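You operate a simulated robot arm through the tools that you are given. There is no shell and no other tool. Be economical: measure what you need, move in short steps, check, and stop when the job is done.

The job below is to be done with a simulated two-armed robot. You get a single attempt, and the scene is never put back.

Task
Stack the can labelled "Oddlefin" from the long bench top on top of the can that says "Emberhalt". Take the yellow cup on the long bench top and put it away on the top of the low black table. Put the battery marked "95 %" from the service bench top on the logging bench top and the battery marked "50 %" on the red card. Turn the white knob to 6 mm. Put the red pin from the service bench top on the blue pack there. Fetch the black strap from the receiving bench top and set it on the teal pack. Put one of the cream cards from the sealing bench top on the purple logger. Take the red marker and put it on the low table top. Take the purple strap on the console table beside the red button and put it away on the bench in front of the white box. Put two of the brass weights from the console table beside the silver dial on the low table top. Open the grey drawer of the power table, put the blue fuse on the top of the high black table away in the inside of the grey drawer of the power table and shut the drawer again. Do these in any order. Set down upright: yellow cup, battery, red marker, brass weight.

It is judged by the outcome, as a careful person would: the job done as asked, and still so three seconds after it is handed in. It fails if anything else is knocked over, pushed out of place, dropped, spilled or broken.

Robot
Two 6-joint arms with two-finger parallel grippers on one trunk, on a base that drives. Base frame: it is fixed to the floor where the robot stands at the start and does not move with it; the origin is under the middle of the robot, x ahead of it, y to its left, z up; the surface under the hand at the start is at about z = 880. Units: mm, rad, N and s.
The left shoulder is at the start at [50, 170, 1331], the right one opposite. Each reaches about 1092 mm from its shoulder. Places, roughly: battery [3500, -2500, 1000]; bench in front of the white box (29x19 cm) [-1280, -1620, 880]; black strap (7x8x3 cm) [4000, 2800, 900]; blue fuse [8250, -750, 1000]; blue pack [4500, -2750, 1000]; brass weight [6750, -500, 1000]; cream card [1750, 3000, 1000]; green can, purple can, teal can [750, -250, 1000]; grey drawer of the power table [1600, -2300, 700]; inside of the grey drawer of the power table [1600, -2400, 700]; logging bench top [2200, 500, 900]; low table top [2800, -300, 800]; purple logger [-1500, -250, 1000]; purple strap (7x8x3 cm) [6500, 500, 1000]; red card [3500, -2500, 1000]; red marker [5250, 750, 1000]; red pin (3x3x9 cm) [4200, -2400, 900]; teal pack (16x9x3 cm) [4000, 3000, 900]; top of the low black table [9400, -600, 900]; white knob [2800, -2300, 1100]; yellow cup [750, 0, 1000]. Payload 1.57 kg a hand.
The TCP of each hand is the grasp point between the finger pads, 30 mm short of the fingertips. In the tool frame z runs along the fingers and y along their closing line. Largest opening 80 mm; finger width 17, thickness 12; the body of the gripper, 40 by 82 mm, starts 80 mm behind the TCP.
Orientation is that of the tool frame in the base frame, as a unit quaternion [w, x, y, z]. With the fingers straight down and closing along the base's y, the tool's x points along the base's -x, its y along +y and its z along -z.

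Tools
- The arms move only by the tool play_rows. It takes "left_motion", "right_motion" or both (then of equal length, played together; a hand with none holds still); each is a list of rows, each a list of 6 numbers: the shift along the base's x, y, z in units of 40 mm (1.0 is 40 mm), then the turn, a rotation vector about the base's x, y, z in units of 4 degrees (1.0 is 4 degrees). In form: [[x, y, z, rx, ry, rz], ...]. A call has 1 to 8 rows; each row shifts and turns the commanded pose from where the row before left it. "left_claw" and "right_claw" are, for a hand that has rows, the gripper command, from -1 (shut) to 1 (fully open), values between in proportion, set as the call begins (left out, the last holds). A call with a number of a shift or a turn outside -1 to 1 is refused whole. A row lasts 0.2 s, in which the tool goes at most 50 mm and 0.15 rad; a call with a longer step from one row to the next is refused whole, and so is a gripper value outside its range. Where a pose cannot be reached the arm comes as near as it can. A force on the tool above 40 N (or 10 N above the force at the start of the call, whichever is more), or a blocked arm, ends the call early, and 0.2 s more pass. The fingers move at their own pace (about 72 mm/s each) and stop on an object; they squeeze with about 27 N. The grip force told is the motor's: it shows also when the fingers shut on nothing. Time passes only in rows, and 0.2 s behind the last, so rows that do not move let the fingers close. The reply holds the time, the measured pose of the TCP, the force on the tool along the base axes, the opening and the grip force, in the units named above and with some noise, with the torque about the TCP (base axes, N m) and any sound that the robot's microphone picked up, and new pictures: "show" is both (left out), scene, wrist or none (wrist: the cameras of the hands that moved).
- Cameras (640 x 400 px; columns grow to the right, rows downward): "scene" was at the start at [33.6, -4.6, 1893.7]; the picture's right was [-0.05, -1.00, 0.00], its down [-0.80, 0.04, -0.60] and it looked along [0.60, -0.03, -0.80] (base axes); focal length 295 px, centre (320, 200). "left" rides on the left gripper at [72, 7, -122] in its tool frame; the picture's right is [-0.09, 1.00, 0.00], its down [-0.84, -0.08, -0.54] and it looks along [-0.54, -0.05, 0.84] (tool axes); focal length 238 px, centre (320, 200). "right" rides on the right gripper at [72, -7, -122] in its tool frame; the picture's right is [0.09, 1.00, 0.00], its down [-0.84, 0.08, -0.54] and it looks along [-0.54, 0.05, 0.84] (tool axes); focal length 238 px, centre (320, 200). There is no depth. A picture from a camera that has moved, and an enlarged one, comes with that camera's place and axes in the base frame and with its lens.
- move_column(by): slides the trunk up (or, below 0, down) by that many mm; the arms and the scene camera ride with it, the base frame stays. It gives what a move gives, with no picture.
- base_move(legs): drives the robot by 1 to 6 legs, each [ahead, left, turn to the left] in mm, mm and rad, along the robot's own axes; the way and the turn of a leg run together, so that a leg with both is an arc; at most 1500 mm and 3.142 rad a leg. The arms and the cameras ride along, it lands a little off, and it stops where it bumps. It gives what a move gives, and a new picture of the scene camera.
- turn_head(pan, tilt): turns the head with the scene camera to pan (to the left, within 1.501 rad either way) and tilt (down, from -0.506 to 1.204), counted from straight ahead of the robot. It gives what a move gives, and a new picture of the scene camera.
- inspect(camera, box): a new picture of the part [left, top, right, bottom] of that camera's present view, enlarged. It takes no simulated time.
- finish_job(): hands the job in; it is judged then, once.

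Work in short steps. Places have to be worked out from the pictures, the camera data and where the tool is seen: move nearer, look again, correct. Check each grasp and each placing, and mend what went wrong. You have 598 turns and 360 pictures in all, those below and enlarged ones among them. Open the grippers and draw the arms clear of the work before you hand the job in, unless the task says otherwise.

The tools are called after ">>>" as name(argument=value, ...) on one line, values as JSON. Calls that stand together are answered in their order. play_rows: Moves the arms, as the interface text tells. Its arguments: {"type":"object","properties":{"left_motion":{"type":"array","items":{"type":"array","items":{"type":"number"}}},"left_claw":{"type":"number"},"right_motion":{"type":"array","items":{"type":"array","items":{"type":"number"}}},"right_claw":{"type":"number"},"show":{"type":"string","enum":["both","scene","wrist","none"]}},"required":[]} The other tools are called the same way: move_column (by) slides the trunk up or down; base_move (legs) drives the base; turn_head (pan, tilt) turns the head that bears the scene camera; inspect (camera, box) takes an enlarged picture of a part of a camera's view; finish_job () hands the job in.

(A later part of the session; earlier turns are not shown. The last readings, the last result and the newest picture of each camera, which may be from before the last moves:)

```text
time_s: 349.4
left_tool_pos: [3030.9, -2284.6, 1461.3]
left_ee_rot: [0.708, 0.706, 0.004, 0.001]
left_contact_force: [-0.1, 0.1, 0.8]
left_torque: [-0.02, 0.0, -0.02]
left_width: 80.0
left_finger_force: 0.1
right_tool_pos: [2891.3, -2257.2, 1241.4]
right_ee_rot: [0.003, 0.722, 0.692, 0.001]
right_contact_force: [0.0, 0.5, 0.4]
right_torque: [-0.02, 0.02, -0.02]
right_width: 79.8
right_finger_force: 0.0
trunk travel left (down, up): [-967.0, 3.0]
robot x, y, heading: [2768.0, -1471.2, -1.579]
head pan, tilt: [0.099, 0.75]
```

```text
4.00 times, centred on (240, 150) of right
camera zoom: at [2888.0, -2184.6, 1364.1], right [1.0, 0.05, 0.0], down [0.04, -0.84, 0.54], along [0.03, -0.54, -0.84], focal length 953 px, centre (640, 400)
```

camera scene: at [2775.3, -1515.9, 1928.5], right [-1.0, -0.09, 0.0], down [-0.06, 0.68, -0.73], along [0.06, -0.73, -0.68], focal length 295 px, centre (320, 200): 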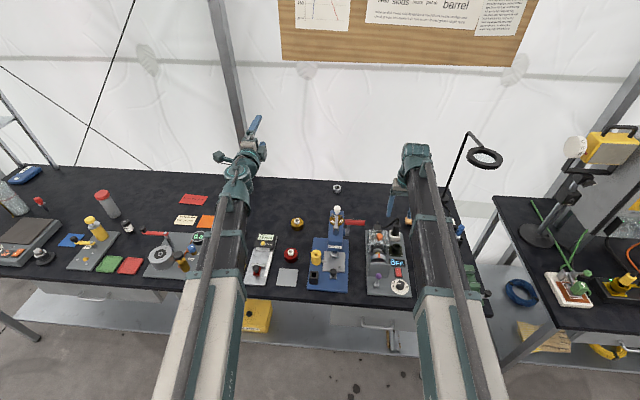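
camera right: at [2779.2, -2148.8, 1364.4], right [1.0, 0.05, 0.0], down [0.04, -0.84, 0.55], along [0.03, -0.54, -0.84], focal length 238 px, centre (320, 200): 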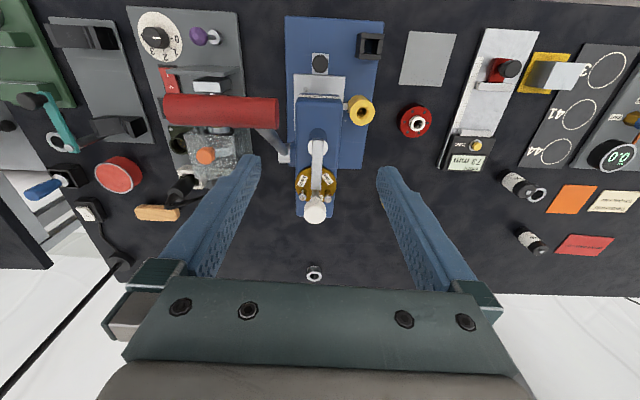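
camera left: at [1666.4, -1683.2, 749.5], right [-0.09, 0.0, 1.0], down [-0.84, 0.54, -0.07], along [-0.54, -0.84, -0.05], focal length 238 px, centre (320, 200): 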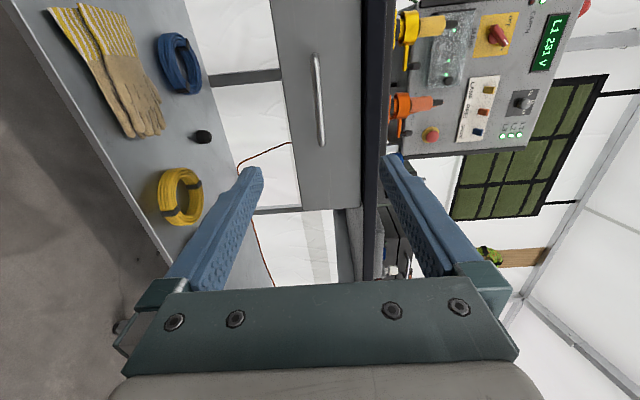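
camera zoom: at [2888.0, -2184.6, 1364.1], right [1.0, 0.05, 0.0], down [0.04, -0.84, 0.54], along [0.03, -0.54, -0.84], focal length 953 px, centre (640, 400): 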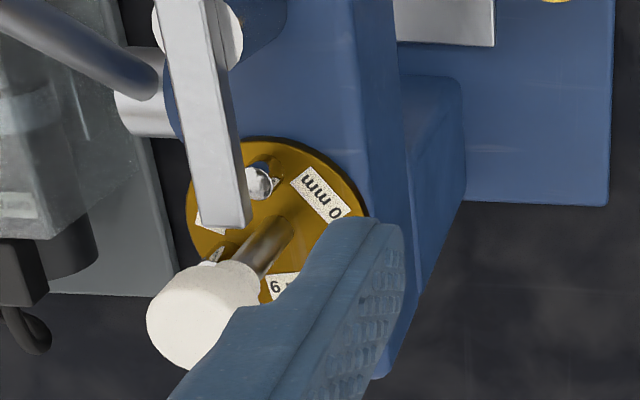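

The knob stem stands on the turret axis ≈(2782, −2308), turret top z ≈ 1076; the stop arm lies over the front peg. I compare the peg heights to learn which peg belongs to which label.

>>> inspect(camera="scene", box=[328, 206, 352, 230])

>>> inspect(camera="right", box=[215, 125, 265, 185])

```text
16.00 times, centred on (340, 218) of scene
camera zoom: at [2776.8, -1515.2, 1928.5], right [-1.0, -0.09, 0.0], down [-0.06, 0.68, -0.73], along [0.06, -0.73, -0.68], focal length 4719 px, centre (0, -88)
```

zoom: 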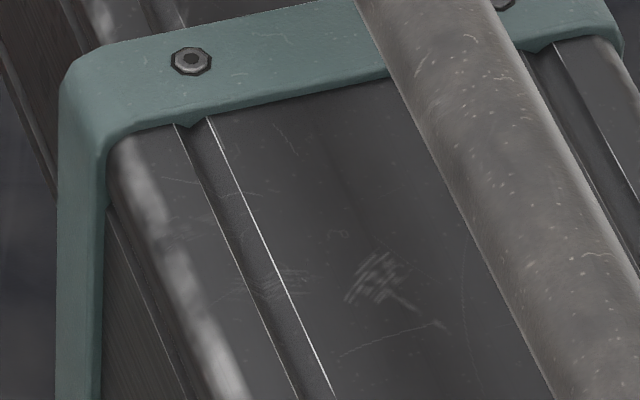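

```text
6.67 times, centred on (240, 155) of right
camera zoom: at [2888.0, -2184.6, 1364.1], right [1.0, 0.05, 0.0], down [0.04, -0.84, 0.54], along [0.03, -0.54, -0.84], focal length 1589 px, centre (853, 500)
```

zoom: 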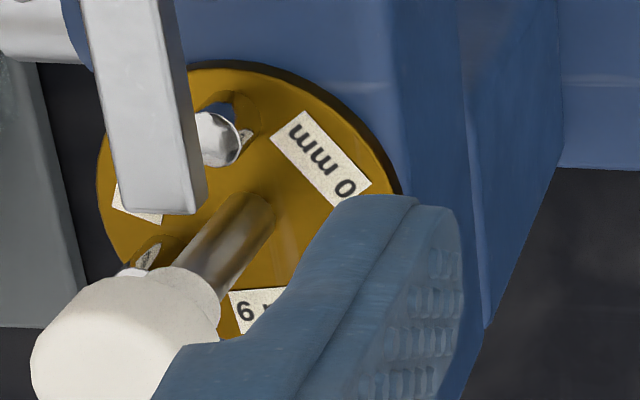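

The peg heights decide the mapping, so I take a level look with the left camera: retract the right hand off the bench, place the left camera beside the press, and lower.

>>> play_rows(right_motion=[[-0.65, 0.7, 0, 0, 0, 0], [-0.65, 0.7, 0, 0, 0, 0], [-0.65, 0.7, 0, 0, 0, 0], [-0.65, 0.7, 0, 0, 0, 0], [-0.65, 0.7, 0, 0, 0, 0], [-0.65, 0.7, 0, 0, 0, 0], [-0.65, 0.7, 0, 0, 0, 0], [-0.65, 0.7, 0, 0, 0, 0]], show="none")

>>> play_rows(right_motion=[[-0.3, 0.9, 0, 0, 0, 0], [-0.3, 0.9, 0, 0, 0, 0], [-0.3, 0.9, 0, 0, 0, 0], [0, 0, 0, 0, 0, 0], [0, 0, 0, 0, 0, 0]], left_motion=[[-0.6, 0.5, 0, 0, 0, 0], [-0.6, 0.5, 0, 0, 0, 0], [-0.6, 0.5, 0, 0, 0, 0], [-0.6, 0.5, 0, 0, 0, 0], [-0.6, 0.5, 0, 0, 0, 0]], show="none")

>>> move_column(by=-340)

>>> inspect(camera="left", box=[0, 0, 640, 400])

```text
time_s: 351.2
left_tool_pos: [3029.2, -2283.3, 1463.6]
left_ee_rot: [0.707, 0.707, 0.003, 0.001]
left_contact_force: [-0.1, 0.6, 0.7]
left_torque: [0.0, -0.01, 0.03]
left_width: 80.0
left_finger_force: 0.0
right_tool_pos: [2681.6, -2032.5, 1241.4]
right_ee_rot: [0.002, 0.721, 0.693, 0.001]
right_contact_force: [-0.4, -0.1, 0.8]
right_torque: [-0.03, 0.02, 0.0]
right_width: 80.3
right_finger_force: 0.0
trunk travel left (down, up): [-967.0, 3.0]
robot x, y, heading: [2768.9, -1472.0, -1.58]
head pan, tilt: [0.099, 0.75]
```

```text
time_s: 352.4
left_tool_pos: [2908.8, -2182.8, 1461.8]
left_ee_rot: [0.707, 0.708, 0.004, 0.001]
left_contact_force: [-0.2, 0.2, -0.1]
left_torque: [0.02, 0.02, 0.03]
left_width: 80.2
left_finger_force: 0.1
right_tool_pos: [2645.2, -1924.8, 1242.4]
right_ee_rot: [0.003, 0.721, 0.692, 0.0]
right_contact_force: [0.0, 0.6, 0.4]
right_torque: [-0.01, -0.02, -0.01]
right_width: 80.1
right_finger_force: 0.2
trunk travel left (down, up): [-967.0, 3.0]
robot x, y, heading: [2767.5, -1470.5, -1.577]
head pan, tilt: [0.099, 0.75]
```

```text
time_s: 355.7
left_tool_pos: [2908.8, -2183.8, 1120.8]
left_ee_rot: [0.706, 0.708, 0.003, 0.002]
left_contact_force: [-0.7, -0.5, -0.5]
left_torque: [-0.01, -0.01, 0.01]
left_width: 80.0
left_finger_force: 0.0
right_tool_pos: [2646.7, -1925.4, 901.7]
right_ee_rot: [0.003, 0.722, 0.692, 0.0]
right_contact_force: [-0.3, 0.3, 0.3]
right_torque: [-0.02, -0.01, 0.02]
right_width: 80.1
right_finger_force: 0.1
trunk travel left (down, up): [-627.0, 343.0]
robot x, y, heading: [2766.1, -1472.6, -1.585]
head pan, tilt: [0.099, 0.75]
```

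```text
1.00 times, centred on (320, 200) of left (not enlarged: the box is as wide or as high as the picture)
camera zoom: at [2981.0, -2062.0, 1127.6], right [-0.09, 0.0, 1.0], down [-0.84, 0.54, -0.07], along [-0.53, -0.84, -0.05], focal length 238 px, centre (320, 200)
```

zoom: 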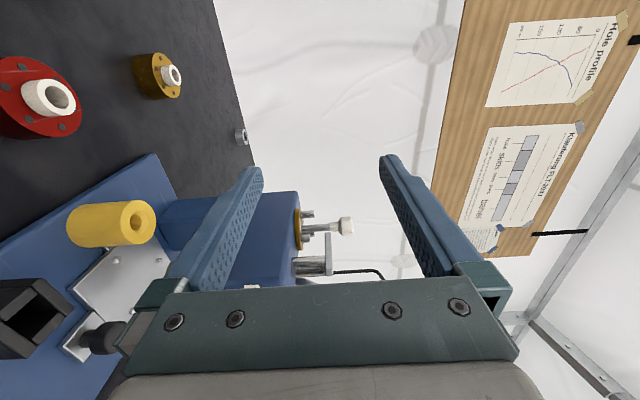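

The turret and pegs are seen edge-on between the fingers; I enlarge.

>>> inspect(camera="left", box=[280, 190, 370, 290])

```text
4.00 times, centred on (325, 240) of left
camera zoom: at [2981.0, -2062.0, 1127.6], right [-0.09, 0.0, 1.0], down [-0.84, 0.54, -0.07], along [-0.53, -0.84, -0.05], focal length 953 px, centre (300, 40)
```

zoom: 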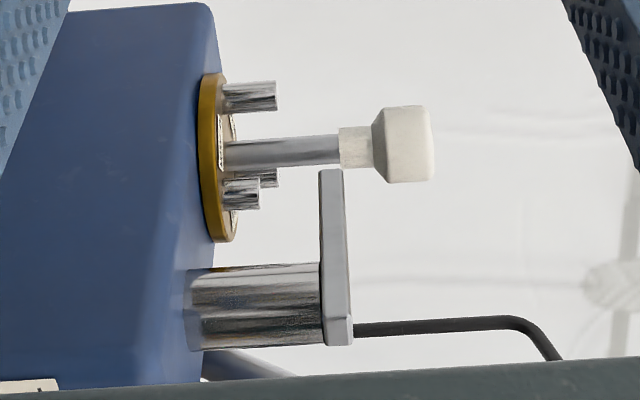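

The level view settles it: the front peg is lowest, −x peg 3 mm higher, +x peg 6 mm higher, so the front peg (0 mm) is active and the turret must turn +120° (counter-clockwise from above). I raise, move the left hand away and bring the right hand over the knob.

>>> move_column(by=340)

>>> play_rows(left_motion=[[1, 0, 0, 0, 0, 0], [1, 0, 0, 0, 0, 0], [1, 0, 0, 0, 0, 0], [1, 0, 0, 0, 0, 0], [1, 0, 0, 0, 0, 0], [0, 0, 0, 0, 0, 0], [0, 0, 0, 0, 0, 0], [0, 0, 0, 0, 0, 0]], right_motion=[[0.34, -0.9, 0, 0, 0, 0], [0.34, -0.9, 0, 0, 0, 0], [0.34, -0.9, 0, 0, 0, 0], [0.34, -0.9, 0, 0, 0, 0], [0.34, -0.9, 0, 0, 0, 0], [0.34, -0.9, 0, 0, 0, 0], [0.34, -0.9, 0, 0, 0, 0], [0.34, -0.9, 0, 0, 0, 0]], show="none")

>>> play_rows(right_motion=[[0.34, -0.9, 0, 0, 0, 0], [0.34, -0.9, 0, 0, 0, 0], [0, -0.6, 0, 0, 0, 0]], right_claw=0.2, show="wrist")

```text
time_s: 359.1
left_tool_pos: [2909.3, -2185.2, 1461.3]
left_ee_rot: [0.706, 0.708, 0.003, 0.002]
left_contact_force: [-0.3, -0.4, -0.1]
left_torque: [0.01, 0.0, 0.02]
left_width: 80.1
left_finger_force: 0.0
right_tool_pos: [2646.3, -1926.9, 1242.3]
right_ee_rot: [0.003, 0.722, 0.692, 0.001]
right_contact_force: [0.5, -0.2, 0.3]
right_torque: [0.0, -0.01, 0.0]
right_width: 80.0
right_finger_force: 0.1
trunk travel left (down, up): [-967.0, 3.0]
robot x, y, heading: [2768.2, -1468.8, -1.585]
head pan, tilt: [0.099, 0.75]
```

```text
time_s: 360.8
left_tool_pos: [3109.4, -2182.1, 1461.0]
left_ee_rot: [0.707, 0.707, 0.003, 0.0]
left_contact_force: [0.4, 0.1, -0.7]
left_torque: [0.01, -0.02, -0.01]
left_width: 79.9
left_finger_force: 0.1
right_tool_pos: [2738.2, -2175.6, 1243.6]
right_ee_rot: [-0.01, 0.725, 0.688, 0.005]
right_contact_force: [-1.5, 10.6, 17.9]
right_torque: [0.2, 0.69, -0.59]
right_width: 79.9
right_finger_force: 0.2
trunk travel left (down, up): [-967.0, 3.0]
robot x, y, heading: [2767.4, -1470.9, -1.585]
head pan, tilt: [0.099, 0.75]
stopped in row 8 (right hand): the force on the tool passed its limit at 53 N (the readings are from after the stop); the commanded pose is now the measured one
```

```text
time_s: 361.6
left_tool_pos: [3108.4, -2185.2, 1460.8]
left_ee_rot: [0.706, 0.708, 0.003, 0.001]
left_contact_force: [-0.7, -1.3, -0.2]
left_torque: [-0.03, -0.02, -0.06]
left_width: 80.0
left_finger_force: 0.0
right_tool_pos: [2768.0, -2275.4, 1240.4]
right_ee_rot: [-0.007, 0.724, 0.689, 0.005]
right_contact_force: [0.1, -0.3, -0.1]
right_torque: [0.01, 0.05, -0.05]
right_width: 47.9
right_finger_force: 0.1
trunk travel left (down, up): [-967.0, 3.0]
robot x, y, heading: [2764.5, -1465.3, -1.576]
head pan, tilt: [0.099, 0.75]
camera right: at [2766.7, -2204.8, 1365.1], right [1.0, 0.04, 0.0], down [0.04, -0.85, 0.53], along [0.02, -0.53, -0.85], focal length 238 px, centre (320, 200)
```

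right: 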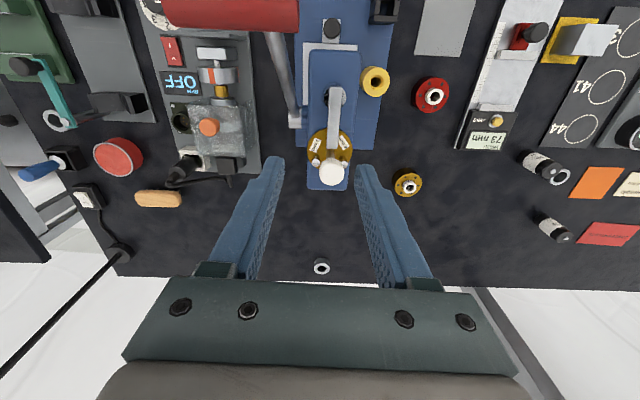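

A contact occurred on the way, probably with the red press handle, which stands taller than I thought. I check whether the lever moved.

>>> inspect(camera="scene", box=[300, 180, 400, 310])

>>> inspect(camera="right", box=[140, 0, 400, 200])

```text
3.08 times, centred on (350, 245) of scene
camera zoom: at [2775.2, -1516.4, 1928.4], right [-1.0, -0.09, 0.0], down [-0.06, 0.68, -0.73], along [0.06, -0.73, -0.68], focal length 908 px, centre (228, 62)
```

zoom: 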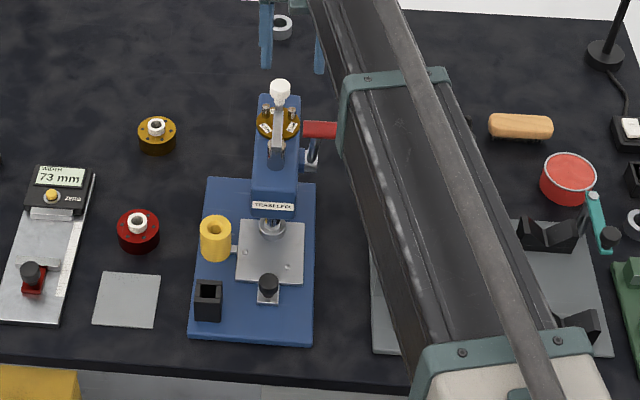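

```text
2.00 times, centred on (270, 100) of right
camera zoom: at [2766.7, -2204.8, 1365.1], right [1.0, 0.04, 0.0], down [0.04, -0.85, 0.53], along [0.02, -0.53, -0.85], focal length 477 px, centre (420, 400)
```

zoom: 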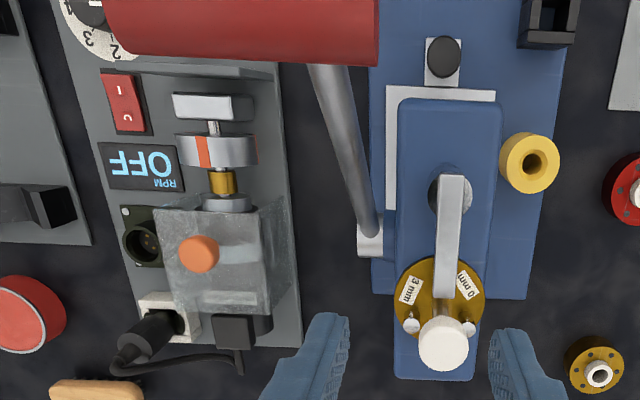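

>>> inspect(camera="scene", box=[318, 200, 358, 240])

```text
10.00 times, centred on (338, 220) of scene
camera zoom: at [2775.2, -1516.4, 1928.4], right [-1.0, -0.09, 0.0], down [-0.06, 0.68, -0.73], along [0.06, -0.73, -0.68], focal length 2950 px, centre (140, 0)
```

zoom: 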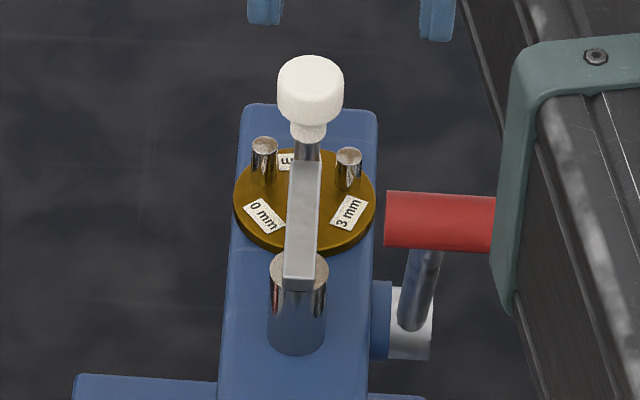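

The lever is unchanged from before. I finish moving over the knob axis (2782, −2309).

>>> play_rows(right_motion=[[0.17, -0.42, 0, 0, 0, 0], [0.17, -0.42, 0, 0, 0, 0]], show="none")

>>> inspect(camera="right", box=[240, 60, 400, 220])

>>> inspect(camera="scene", box=[308, 180, 358, 240])

```text
time_s: 362.1
left_tool_pos: [3109.4, -2183.3, 1462.4]
left_ee_rot: [0.707, 0.708, 0.003, 0.001]
left_contact_force: [0.1, 0.1, 0.6]
left_torque: [0.02, 0.0, 0.02]
left_width: 80.0
left_finger_force: 0.0
right_tool_pos: [2782.4, -2307.2, 1242.1]
right_ee_rot: [-0.008, 0.725, 0.689, 0.005]
right_contact_force: [1.6, -0.1, 0.7]
right_torque: [0.03, 0.02, 0.03]
right_width: 48.1
right_finger_force: 0.0
trunk travel left (down, up): [-967.0, 3.0]
robot x, y, heading: [2772.2, -1468.1, -1.582]
head pan, tilt: [0.099, 0.75]
```

```text
2.50 times, centred on (320, 140) of right
camera zoom: at [2779.9, -2237.2, 1365.9], right [1.0, 0.04, 0.0], down [0.04, -0.85, 0.53], along [0.02, -0.53, -0.85], focal length 596 px, centre (320, 350)
```

zoom: 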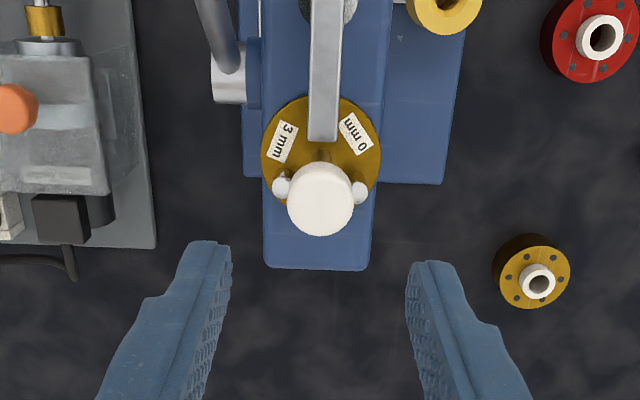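

```text
6.67 times, centred on (333, 210) of scene
camera zoom: at [2775.6, -1514.8, 1928.5], right [-1.0, -0.09, 0.0], down [-0.06, 0.68, -0.73], along [0.06, -0.73, -0.68], focal length 1966 px, centre (233, 133)
```

zoom: 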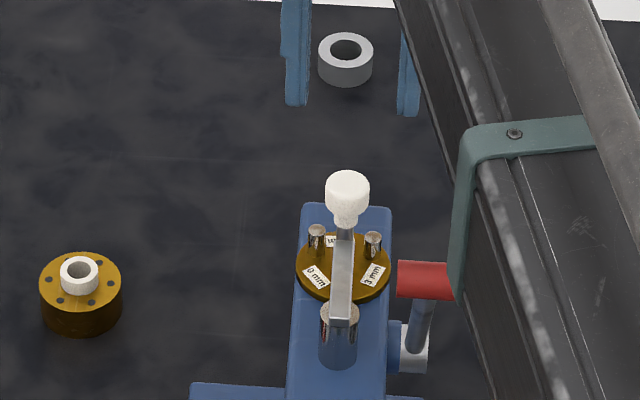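

Centred on the knob (2782.5, −2307). I lower to TCP 1154 and grip it.

>>> move_column(by=-88)

>>> play_rows(right_motion=[[0, 0, 0, 0, 0, 0], [0, 0, 0, 0, 0, 0], [0, 0, 0, 0, 0, 0]], right_claw=-1, show="none")

>>> inspect(camera="scene", box=[308, 160, 368, 240])

```text
time_s: 363.4
left_tool_pos: [3108.1, -2183.0, 1373.8]
left_ee_rot: [0.708, 0.707, 0.003, 0.001]
left_contact_force: [0.5, 0.1, -0.4]
left_torque: [0.03, 0.03, 0.0]
left_width: 79.7
left_finger_force: 0.0
right_tool_pos: [2781.4, -2307.7, 1153.1]
right_ee_rot: [-0.008, 0.725, 0.688, 0.005]
right_contact_force: [-1.0, 0.2, -0.2]
right_torque: [-0.05, -0.01, 0.0]
right_width: 47.9
right_finger_force: 0.1
trunk travel left (down, up): [-879.0, 91.0]
robot x, y, heading: [2764.6, -1477.2, -1.58]
head pan, tilt: [0.099, 0.75]
```

```text
time_s: 364.2
left_tool_pos: [3108.9, -2183.2, 1373.7]
left_ee_rot: [0.707, 0.707, 0.003, 0.001]
left_contact_force: [0.0, 0.2, 0.5]
left_torque: [-0.02, 0.02, -0.01]
left_width: 79.9
left_finger_force: 0.0
right_tool_pos: [2781.9, -2307.2, 1153.6]
right_ee_rot: [-0.007, 0.724, 0.689, 0.005]
right_contact_force: [0.1, -0.6, 2.6]
right_torque: [0.17, -0.17, -0.03]
right_width: 24.6
right_finger_force: 36.2
trunk travel left (down, up): [-879.0, 91.0]
robot x, y, heading: [2765.7, -1467.8, -1.581]
head pan, tilt: [0.099, 0.75]
```

```text
5.00 times, centred on (338, 200) of scene
camera zoom: at [2775.3, -1514.6, 1840.6], right [-1.0, -0.09, 0.0], down [-0.06, 0.68, -0.73], along [0.06, -0.73, -0.68], focal length 1475 px, centre (230, 200)
```

zoom: 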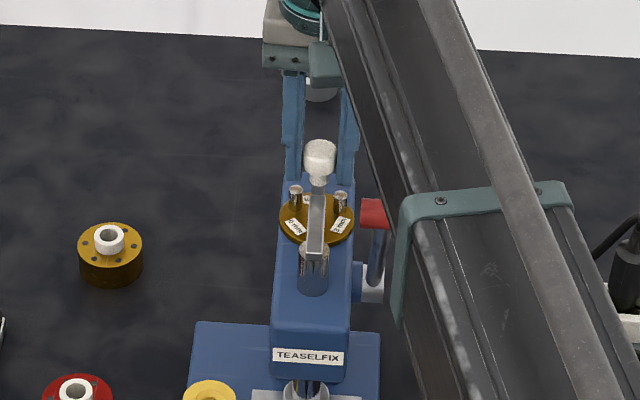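

The knob is gripped (24.6 mm). I rotate counter-clockwise 32° and read the result.

>>> play_rows(right_motion=[[0, 0, 0, 0, 0, 1], [0, 0, 0, 0, 0, 1], [0, 0, 0, 0, 0, 1], [0, 0, 0, 0, 0, 1], [0, 0, 0, 0, 0, 1], [0, 0, 0, 0, 0, 1], [0, 0, 0, 0, 0, 1], [0, 0, 0, 0, 0, 1]], show="none")

>>> inspect(camera="scene", box=[318, 180, 358, 230])

```text
time_s: 366.0
left_tool_pos: [3108.7, -2182.7, 1372.9]
left_ee_rot: [0.706, 0.708, 0.002, 0.001]
left_contact_force: [0.5, 0.3, 0.1]
left_torque: [0.02, -0.01, 0.03]
left_width: 80.2
left_finger_force: 0.0
right_tool_pos: [2780.0, -2306.2, 1154.5]
right_ee_rot: [-0.009, 0.506, 0.862, 0.001]
right_contact_force: [-0.6, 0.2, -0.2]
right_torque: [0.02, -0.28, -0.26]
right_width: 25.0
right_finger_force: 36.1
trunk travel left (down, up): [-879.0, 91.0]
robot x, y, heading: [2769.0, -1471.5, -1.582]
head pan, tilt: [0.099, 0.75]
```

```text
8.00 times, centred on (338, 205) of scene
camera zoom: at [2775.1, -1514.6, 1840.5], right [-1.0, -0.09, 0.0], down [-0.06, 0.68, -0.73], along [0.06, -0.73, -0.68], focal length 2360 px, centre (176, 160)
```

zoom: 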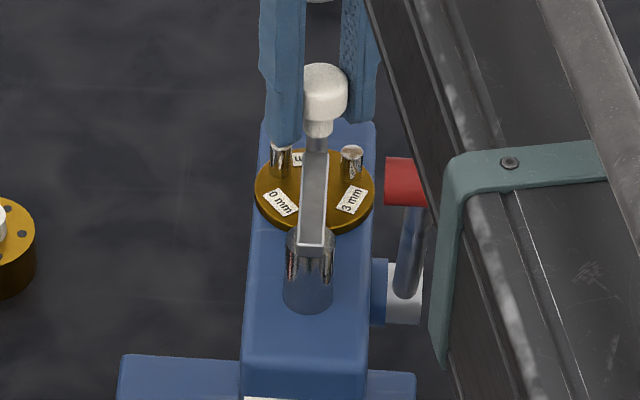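

The turret did not follow (torque −0.26 N·m): it seems to be at its end stop at 0 mm, so it must go the other way round, 0→3→6. I turn clockwise and look.

>>> play_rows(right_motion=[[0, 0, 0, 0, 0, -1], [0, 0, 0, 0, 0, -1], [0, 0, 0, 0, 0, -1], [0, 0, 0, 0, 0, -1], [0, 0, 0, 0, 0, -1], [0, 0, 0, 0, 0, -1], [0, 0, 0, 0, 0, -1], [0, 0, 0, 0, 0, -1]], show="none")

>>> inspect(camera="scene", box=[318, 180, 358, 230])

```text
time_s: 367.8
left_tool_pos: [3109.2, -2182.1, 1373.2]
left_ee_rot: [0.707, 0.707, 0.003, 0.001]
left_contact_force: [-0.7, -0.4, -0.3]
left_torque: [-0.02, -0.06, 0.03]
left_width: 80.2
left_finger_force: 0.1
right_tool_pos: [2781.8, -2305.7, 1153.8]
right_ee_rot: [-0.007, 0.725, 0.689, 0.006]
right_contact_force: [-0.8, 12.5, -15.2]
right_torque: [-0.61, -0.09, -0.02]
right_width: 24.7
right_finger_force: 37.0
trunk travel left (down, up): [-879.0, 91.0]
robot x, y, heading: [2762.0, -1472.0, -1.581]
head pan, tilt: [0.099, 0.75]
```

```text
8.00 times, centred on (338, 205) of scene
camera zoom: at [2775.1, -1514.1, 1840.4], right [-1.0, -0.09, 0.0], down [-0.06, 0.68, -0.73], along [0.06, -0.73, -0.68], focal length 2360 px, centre (176, 160)
```

zoom: 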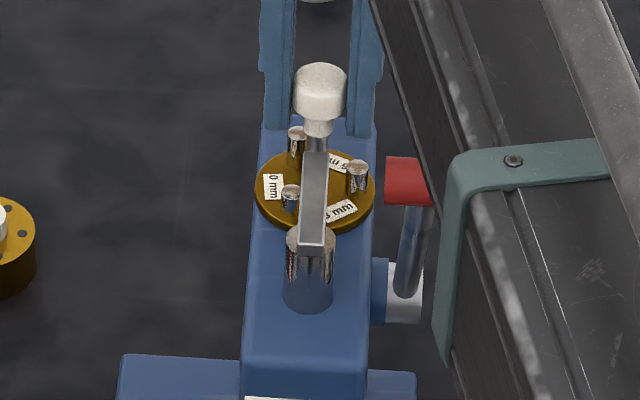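

Clockwise works: the turret turned ~32°. I continue clockwise.

>>> play_rows(right_motion=[[0, -0.03, 0, 0, 0, -1], [0, -0.03, 0, 0, 0, -1], [0, 0, 0, 0, 0, -1], [0, 0, 0, 0, 0, -1], [0, 0, 0, 0, 0, -1], [0, 0, 0, 0, 0, -1], [0, 0, 0, 0, 0, -1], [0, 0, 0, 0, 0, -1]], show="none")

>>> play_rows(right_motion=[[0, 0, 0, 0, 0, -1], [0, 0, 0, 0, 0, -1], [0, 0, 0, 0, 0, -1], [0, 0, 0, 0, 0, -1], [0, 0, 0, 0, 0, -1], [0, 0, 0, 0, 0, -1], [0, 0, 0, 0, 0, -1], [0, 0, 0, 0, 0, -1]], show="none")

>>> inspect(camera="scene", box=[318, 180, 358, 230])

```text
time_s: 369.6
left_tool_pos: [3108.5, -2181.9, 1375.1]
left_ee_rot: [0.707, 0.707, 0.002, 0.001]
left_contact_force: [-0.5, -0.5, -0.8]
left_torque: [0.0, -0.01, -0.03]
left_width: 80.2
left_finger_force: 0.0
right_tool_pos: [2782.5, -2308.2, 1156.2]
right_ee_rot: [-0.008, 0.886, 0.463, 0.008]
right_contact_force: [-0.4, 23.2, -18.0]
right_torque: [0.34, -0.39, 0.01]
right_width: 25.0
right_finger_force: 36.7
trunk travel left (down, up): [-879.0, 91.0]
robot x, y, heading: [2765.1, -1471.9, -1.579]
head pan, tilt: [0.099, 0.75]
```

```text
time_s: 371.4
left_tool_pos: [3108.7, -2181.0, 1374.6]
left_ee_rot: [0.707, 0.707, 0.002, 0.001]
left_contact_force: [-0.3, -0.3, -0.3]
left_torque: [-0.01, -0.01, 0.0]
left_width: 79.9
left_finger_force: 0.0
right_tool_pos: [2781.4, -2306.9, 1154.9]
right_ee_rot: [-0.005, 0.98, 0.2, 0.008]
right_contact_force: [0.1, 20.6, -13.4]
right_torque: [0.2, -0.7, -0.03]
right_width: 24.8
right_finger_force: 36.7
trunk travel left (down, up): [-879.0, 91.0]
robot x, y, heading: [2769.7, -1473.0, -1.578]
head pan, tilt: [0.099, 0.75]
```

```text
8.00 times, centred on (338, 205) of scene
camera zoom: at [2775.2, -1512.8, 1840.5], right [-1.0, -0.09, 0.0], down [-0.06, 0.68, -0.73], along [0.06, -0.73, -0.68], focal length 2360 px, centre (176, 160)
```

zoom: 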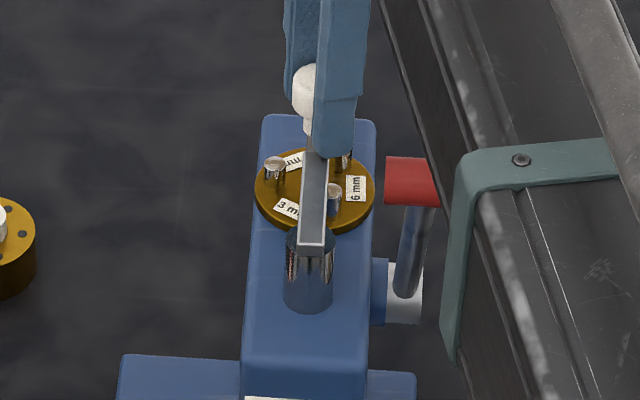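

Turned ~96° so far (3 mm nearly at the reading place). I continue, easing the side load by 3 mm in +y.

>>> play_rows(right_motion=[[0, 0.04, 0, 0, 0, -1], [0, 0.04, 0, 0, 0, -1], [0, 0, 0, 0, 0, -1], [0, 0, 0, 0, 0, -1], [0, 0, 0, 0, 0, -1], [0, 0, 0, 0, 0, -1], [0, 0, 0, 0, 0, -1], [0, 0, 0, 0, 0, -1]], show="none")

>>> play_rows(right_motion=[[0, 0, 0, 0, 0, -1], [0, 0, 0, 0, 0, -1], [0, 0, 0, 0, 0, -1], [0, 0, 0, 0, 0, -1], [0, 0, 0, 0, 0, -1], [0, 0, 0, 0, 0, -1], [0, 0, 0, 0, 0, -1], [0, 0, 0, 0, 0, -1]], show="none")

>>> inspect(camera="scene", box=[318, 180, 358, 230])

```text
time_s: 373.2
left_tool_pos: [3107.8, -2181.9, 1374.6]
left_ee_rot: [0.707, 0.708, 0.003, 0.002]
left_contact_force: [-0.2, 0.8, 0.0]
left_torque: [-0.03, 0.0, 0.0]
left_width: 80.0
left_finger_force: 0.2
right_tool_pos: [2781.2, -2308.3, 1154.6]
right_ee_rot: [0.0, 0.997, -0.078, 0.008]
right_contact_force: [0.7, -18.3, 27.5]
right_torque: [-0.35, 0.04, 0.03]
right_width: 24.9
right_finger_force: 36.5
trunk travel left (down, up): [-879.0, 91.0]
robot x, y, heading: [2768.4, -1471.3, -1.581]
head pan, tilt: [0.099, 0.75]
```

```text
time_s: 375.0
left_tool_pos: [3108.2, -2184.2, 1373.0]
left_ee_rot: [0.706, 0.708, 0.002, 0.001]
left_contact_force: [-0.4, -0.6, -0.4]
left_torque: [0.02, 0.03, 0.02]
left_width: 80.0
left_finger_force: 0.1
right_tool_pos: [2781.5, -2306.8, 1153.2]
right_ee_rot: [0.003, 0.937, -0.35, 0.009]
right_contact_force: [-1.4, -20.3, 23.8]
right_torque: [-0.19, 0.26, 0.05]
right_width: 24.8
right_finger_force: 36.8
trunk travel left (down, up): [-879.0, 91.0]
robot x, y, heading: [2770.4, -1469.9, -1.58]
head pan, tilt: [0.099, 0.75]
```

```text
8.00 times, centred on (338, 205) of scene
camera zoom: at [2775.1, -1514.8, 1840.6], right [-1.0, -0.09, 0.0], down [-0.06, 0.68, -0.73], along [0.06, -0.73, -0.68], focal length 2360 px, centre (176, 160)
```

zoom: 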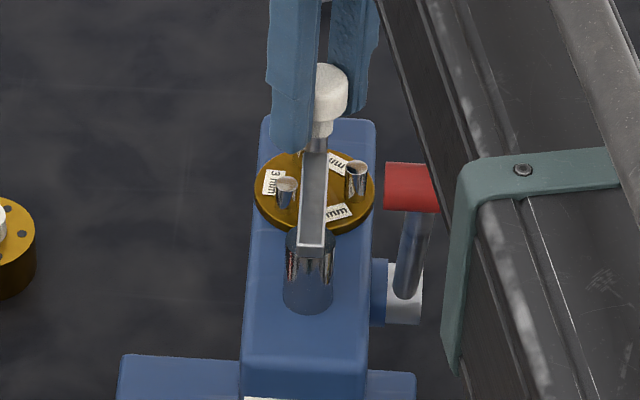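

Turret at about 155°. I continue clockwise.

>>> play_rows(right_motion=[[0, -0.03, 0, 0, 0, -1], [0, 0, 0, 0, 0, -1], [0, 0, 0, 0, 0, -1], [0, 0, 0, 0, 0, -1], [0, 0, 0, 0, 0, -1], [0, 0, 0, 0, 0, -1], [0, 0, 0, 0, 0, -1], [0, 0, 0, 0, 0, -1]], show="none")

>>> play_rows(right_motion=[[0, 0, 0, 0, 0, -1], [0, 0, 0, 0, 0, -1], [0, 0, 0, 0, 0, -1], [0, 0, 0, 0, 0, -1], [0, 0, 0, 0, 0, -1], [0, 0, 0, 0, 0, -1], [0, 0, 0, 0, 0, -1], [0, 0, 0, 0, 0, -1]], show="none")

>>> inspect(camera="scene", box=[318, 180, 358, 230])

```text
time_s: 376.8
left_tool_pos: [3109.0, -2183.6, 1374.2]
left_ee_rot: [0.706, 0.708, 0.002, 0.001]
left_contact_force: [0.1, -0.9, -0.1]
left_torque: [0.01, 0.0, 0.01]
left_width: 79.8
left_finger_force: 0.0
right_tool_pos: [2781.8, -2307.0, 1154.2]
right_ee_rot: [0.003, 0.824, -0.566, 0.007]
right_contact_force: [-1.9, -6.0, 4.1]
right_torque: [-0.84, -0.1, -0.05]
right_width: 24.6
right_finger_force: 36.5
right hand out of reach, approached as far as the arm can: row 8
trunk travel left (down, up): [-879.0, 91.0]
robot x, y, heading: [2766.9, -1471.4, -1.58]
head pan, tilt: [0.099, 0.75]
```

```text
time_s: 378.6
left_tool_pos: [3108.7, -2182.4, 1373.8]
left_ee_rot: [0.707, 0.708, 0.003, 0.001]
left_contact_force: [0.4, -0.3, 0.2]
left_torque: [-0.01, -0.02, 0.02]
left_width: 80.0
left_finger_force: 0.1
right_tool_pos: [2781.5, -2307.5, 1152.7]
right_ee_rot: [0.003, 0.825, -0.565, 0.008]
right_contact_force: [-2.9, -0.8, -1.4]
right_torque: [0.36, 0.34, 0.0]
right_width: 24.5
right_finger_force: 36.3
right hand out of reach, approached as far as the arm can: row 1, 2, 3, 4, 5, 6, 7, 8
trunk travel left (down, up): [-879.0, 91.0]
robot x, y, heading: [2770.1, -1467.6, -1.584]
head pan, tilt: [0.099, 0.75]
```

```text
8.00 times, centred on (338, 205) of scene
camera zoom: at [2774.9, -1514.8, 1840.5], right [-1.0, -0.09, 0.0], down [-0.06, 0.68, -0.73], along [0.06, -0.73, -0.68], focal length 2360 px, centre (176, 160)
```

zoom: 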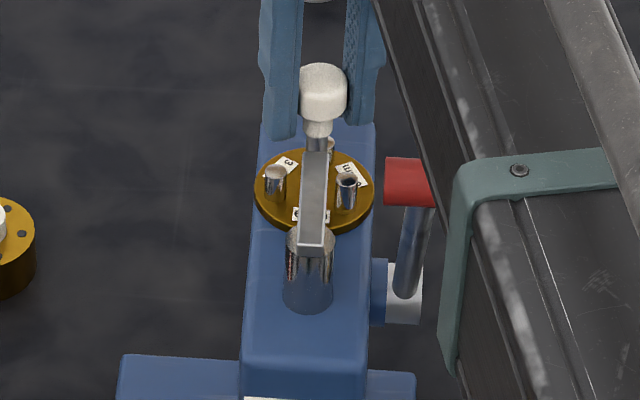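

I hit the wrist's yaw limit with the turret near 180°. I open, rise a little, rotate the hand back 72°, and regrip.

>>> play_rows(right_motion=[[0, 0, 0, 0, 0, 0], [0, 0, 0, 0, 0, 0]], right_claw=0.2, show="none")

>>> move_column(by=35)

>>> play_rows(right_motion=[[0, 0, 0, 0, 0, 1], [0, 0, 0, 0, 0, 1], [0, 0, 0, 0, 0, 1], [0, 0, 0, 0, 0, 1], [0, 0, 0, 0, 0, 1], [0, 0, 0, 0, 0, 1], [0, 0, 0, 0, 0, 1], [0, 0, 0, 0, 0, 1]], show="none")

>>> play_rows(right_motion=[[0, 0, 0, 0, 0, 1], [0, 0, 0, 0, 0, 1], [0, 0, 0, 0, 0, 1], [0, 0, 0, 0, 0, 1], [0, 0, 0, 0, 0, 1], [0, 0, 0, 0, 0, 1], [0, 0, 0, 0, 0, 1], [0, 0, 0, 0, 0, 1]], show="none")

>>> inspect(camera="scene", box=[318, 180, 358, 230])

```text
time_s: 379.2
left_tool_pos: [3109.3, -2182.5, 1374.2]
left_ee_rot: [0.706, 0.708, 0.003, 0.001]
left_contact_force: [0.6, -0.2, -0.7]
left_torque: [0.0, -0.04, -0.02]
left_width: 79.8
left_finger_force: 0.1
right_tool_pos: [2781.7, -2306.4, 1154.0]
right_ee_rot: [0.003, 0.824, -0.566, 0.009]
right_contact_force: [-0.2, 0.2, 0.1]
right_torque: [0.0, 0.01, -0.01]
right_width: 48.0
right_finger_force: 0.1
trunk travel left (down, up): [-879.0, 91.0]
robot x, y, heading: [2769.0, -1470.0, -1.578]
head pan, tilt: [0.099, 0.75]
```

```text
time_s: 380.0
left_tool_pos: [3109.9, -2183.3, 1408.9]
left_ee_rot: [0.706, 0.708, 0.003, 0.002]
left_contact_force: [1.4, 0.3, -0.3]
left_torque: [-0.02, 0.02, 0.01]
left_width: 80.0
left_finger_force: 0.1
right_tool_pos: [2781.8, -2307.7, 1188.5]
right_ee_rot: [0.003, 0.825, -0.566, 0.009]
right_contact_force: [0.0, -0.7, 0.2]
right_torque: [0.04, 0.01, -0.03]
right_width: 48.1
right_finger_force: 0.0
trunk travel left (down, up): [-914.0, 56.0]
robot x, y, heading: [2767.3, -1472.1, -1.587]
head pan, tilt: [0.099, 0.75]
```

```text
time_s: 381.8
left_tool_pos: [3108.6, -2182.6, 1409.3]
left_ee_rot: [0.706, 0.708, 0.002, 0.001]
left_contact_force: [0.1, 1.1, 0.4]
left_torque: [0.0, 0.0, 0.0]
left_width: 80.1
left_finger_force: 0.2
right_tool_pos: [2781.6, -2306.8, 1189.2]
right_ee_rot: [0.0, 0.949, -0.315, 0.009]
right_contact_force: [-0.3, -0.2, 0.6]
right_torque: [0.0, 0.0, 0.0]
right_width: 48.0
right_finger_force: 0.0
trunk travel left (down, up): [-914.0, 56.0]
robot x, y, heading: [2769.2, -1475.3, -1.586]
head pan, tilt: [0.099, 0.75]
```

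```text
time_s: 383.6
left_tool_pos: [3109.1, -2183.3, 1407.7]
left_ee_rot: [0.707, 0.707, 0.002, 0.001]
left_contact_force: [-0.2, -0.4, 0.0]
left_torque: [-0.01, -0.01, -0.03]
left_width: 79.8
left_finger_force: 0.1
right_tool_pos: [2782.3, -2307.1, 1188.8]
right_ee_rot: [-0.002, 0.999, -0.041, 0.008]
right_contact_force: [0.2, 0.3, 0.9]
right_torque: [-0.01, 0.0, 0.02]
right_width: 47.8
right_finger_force: 0.1
trunk travel left (down, up): [-914.0, 56.0]
robot x, y, heading: [2770.9, -1473.2, -1.582]
head pan, tilt: [0.099, 0.75]
```

```text
8.00 times, centred on (338, 205) of scene
camera zoom: at [2775.3, -1514.6, 1875.5], right [-1.0, -0.09, 0.0], down [-0.06, 0.68, -0.73], along [0.06, -0.73, -0.68], focal length 2360 px, centre (176, 160)
```

zoom: 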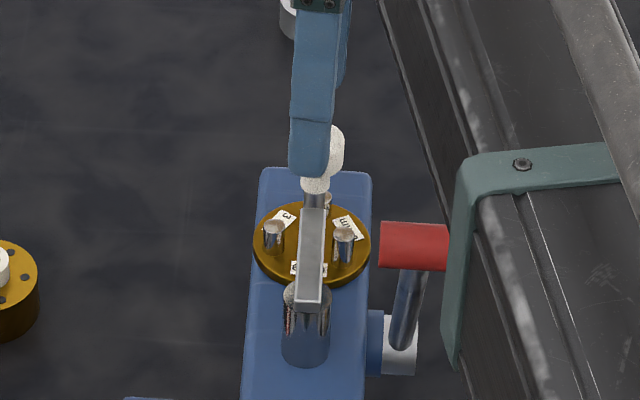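

>>> play_rows(right_motion=[[0, 0, 0, 0, 0, 1], [0, 0, 0, 0, 0, 1], [0, 0, 0, 0, 0, 1], [0, 0, 0, 0, 0, 1]], show="none")

>>> move_column(by=-35)

>>> play_rows(right_motion=[[0, 0, 0, 0, 0, 0], [0, 0, 0, 0, 0, 0], [0, 0, 0, 0, 0, -1], [0, 0, 0, 0, 0, -1], [0, 0, 0, 0, 0, -1], [0, 0, 0, 0, 0, -1], [0, 0, 0, 0, 0, -1], [0, 0, 0, 0, 0, -1]], right_claw=-1, show="none")

>>> play_rows(right_motion=[[0, 0, 0, 0, 0, -1], [0, 0, 0, 0, 0, -1], [0, 0, 0, 0, 0, -1], [0, 0, 0, 0, 0, -1], [0, 0, 0, 0, 0, -1], [0, 0, 0, 0, 0, -1], [0, 0, 0, 0, 0, -1]], show="none")

>>> inspect(camera="scene", box=[318, 180, 358, 230])

```text
time_s: 384.6
left_tool_pos: [3108.7, -2183.0, 1409.4]
left_ee_rot: [0.707, 0.708, 0.003, 0.001]
left_contact_force: [0.3, 0.8, -0.2]
left_torque: [0.0, 0.0, -0.03]
left_width: 79.7
left_finger_force: 0.0
right_tool_pos: [2780.3, -2308.3, 1189.8]
right_ee_rot: [-0.002, 0.995, 0.098, 0.008]
right_contact_force: [0.3, 0.0, 0.3]
right_torque: [-0.03, -0.03, 0.01]
right_width: 48.1
right_finger_force: 0.1
trunk travel left (down, up): [-914.0, 56.0]
robot x, y, heading: [2765.6, -1469.2, -1.58]
head pan, tilt: [0.099, 0.75]
```

```text
time_s: 385.4
left_tool_pos: [3109.0, -2182.3, 1374.0]
left_ee_rot: [0.706, 0.708, 0.003, 0.001]
left_contact_force: [-0.6, -0.3, 0.4]
left_torque: [-0.02, 0.0, -0.01]
left_width: 80.0
left_finger_force: 0.0
right_tool_pos: [2782.0, -2307.3, 1154.0]
right_ee_rot: [-0.004, 0.995, 0.097, 0.009]
right_contact_force: [1.1, -0.1, -0.5]
right_torque: [0.0, 0.01, 0.01]
right_width: 47.8
right_finger_force: 0.1
trunk travel left (down, up): [-879.0, 91.0]
robot x, y, heading: [2770.2, -1469.3, -1.586]
head pan, tilt: [0.099, 0.75]
```

```text
time_s: 387.2
left_tool_pos: [3108.5, -2182.5, 1373.9]
left_ee_rot: [0.706, 0.708, 0.002, 0.001]
left_contact_force: [0.2, 0.3, -0.8]
left_torque: [0.0, -0.02, 0.03]
left_width: 80.0
left_finger_force: 0.1
right_tool_pos: [2782.3, -2307.1, 1153.8]
right_ee_rot: [-0.002, 0.993, -0.114, 0.009]
right_contact_force: [-0.1, 6.5, -7.3]
right_torque: [-0.08, -0.1, 0.04]
right_width: 24.4
right_finger_force: 36.1
trunk travel left (down, up): [-879.0, 91.0]
robot x, y, heading: [2767.3, -1470.3, -1.586]
head pan, tilt: [0.099, 0.75]
```

```text
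time_s: 388.8
left_tool_pos: [3107.5, -2182.2, 1374.9]
left_ee_rot: [0.707, 0.707, 0.003, 0.001]
left_contact_force: [0.2, -0.3, 0.0]
left_torque: [-0.01, 0.04, -0.02]
left_width: 79.9
left_finger_force: 0.0
right_tool_pos: [2781.5, -2308.0, 1153.9]
right_ee_rot: [0.001, 0.937, -0.349, 0.009]
right_contact_force: [-0.2, 10.2, -10.4]
right_torque: [-0.07, 0.03, 0.36]
right_width: 24.4
right_finger_force: 36.9
trunk travel left (down, up): [-879.0, 91.0]
robot x, y, heading: [2768.5, -1474.9, -1.575]
head pan, tilt: [0.099, 0.75]
```

```text
8.00 times, centred on (338, 205) of scene
camera zoom: at [2775.1, -1514.3, 1840.5], right [-1.0, -0.09, 0.0], down [-0.06, 0.68, -0.73], along [0.06, -0.73, -0.68], focal length 2360 px, centre (176, 160)
```

zoom: 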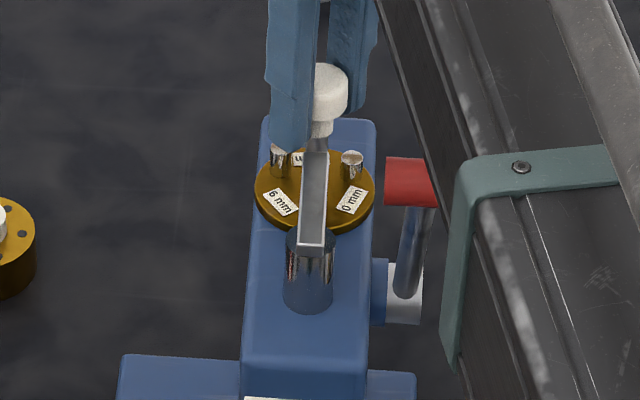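

"6 mm" now sits exactly where "0 mm" was, at the end stop. I release and rise, then verify.

>>> play_rows(right_motion=[[0, 0, 0, 0, 0, 0.3], [0, 0, 0, 0, 0, 0], [0, 0, 0, 0, 0, 0]], right_claw=0.4, show="none")

>>> move_column(by=88)

>>> inspect(camera="scene", box=[318, 195, 358, 245])

```text
time_s: 389.6
left_tool_pos: [3109.2, -2182.4, 1373.4]
left_ee_rot: [0.707, 0.707, 0.002, 0.001]
left_contact_force: [-0.4, -0.1, -0.3]
left_torque: [-0.05, -0.06, 0.01]
left_width: 80.1
left_finger_force: 0.1
right_tool_pos: [2782.4, -2308.2, 1154.4]
right_ee_rot: [0.002, 0.94, -0.34, 0.009]
right_contact_force: [-0.5, -0.5, -0.7]
right_torque: [0.02, 0.0, 0.03]
right_width: 55.8
right_finger_force: 0.0
trunk travel left (down, up): [-879.0, 91.0]
robot x, y, heading: [2765.9, -1468.6, -1.587]
head pan, tilt: [0.099, 0.75]
```

```text
time_s: 390.8
left_tool_pos: [3110.0, -2183.1, 1462.2]
left_ee_rot: [0.706, 0.708, 0.002, 0.001]
left_contact_force: [0.2, -0.4, -0.2]
left_torque: [0.0, -0.04, 0.01]
left_width: 80.2
left_finger_force: 0.2
right_tool_pos: [2781.8, -2308.1, 1242.6]
right_ee_rot: [0.0, 0.941, -0.34, 0.008]
right_contact_force: [-0.2, -0.1, 0.7]
right_torque: [-0.03, -0.02, 0.02]
right_width: 56.3
right_finger_force: 0.1
trunk travel left (down, up): [-967.0, 3.0]
robot x, y, heading: [2768.3, -1469.2, -1.581]
head pan, tilt: [0.099, 0.75]
```

```text
8.00 times, centred on (338, 220) of scene
camera zoom: at [2775.3, -1514.8, 1928.5], right [-1.0, -0.09, 0.0], down [-0.06, 0.68, -0.73], along [0.06, -0.73, -0.68], focal length 2360 px, centre (176, 40)
```

zoom: 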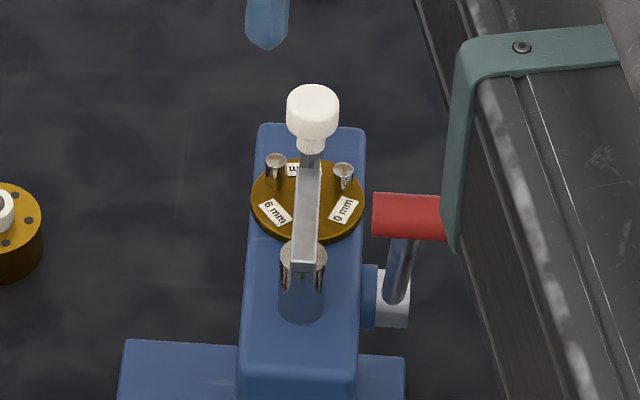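

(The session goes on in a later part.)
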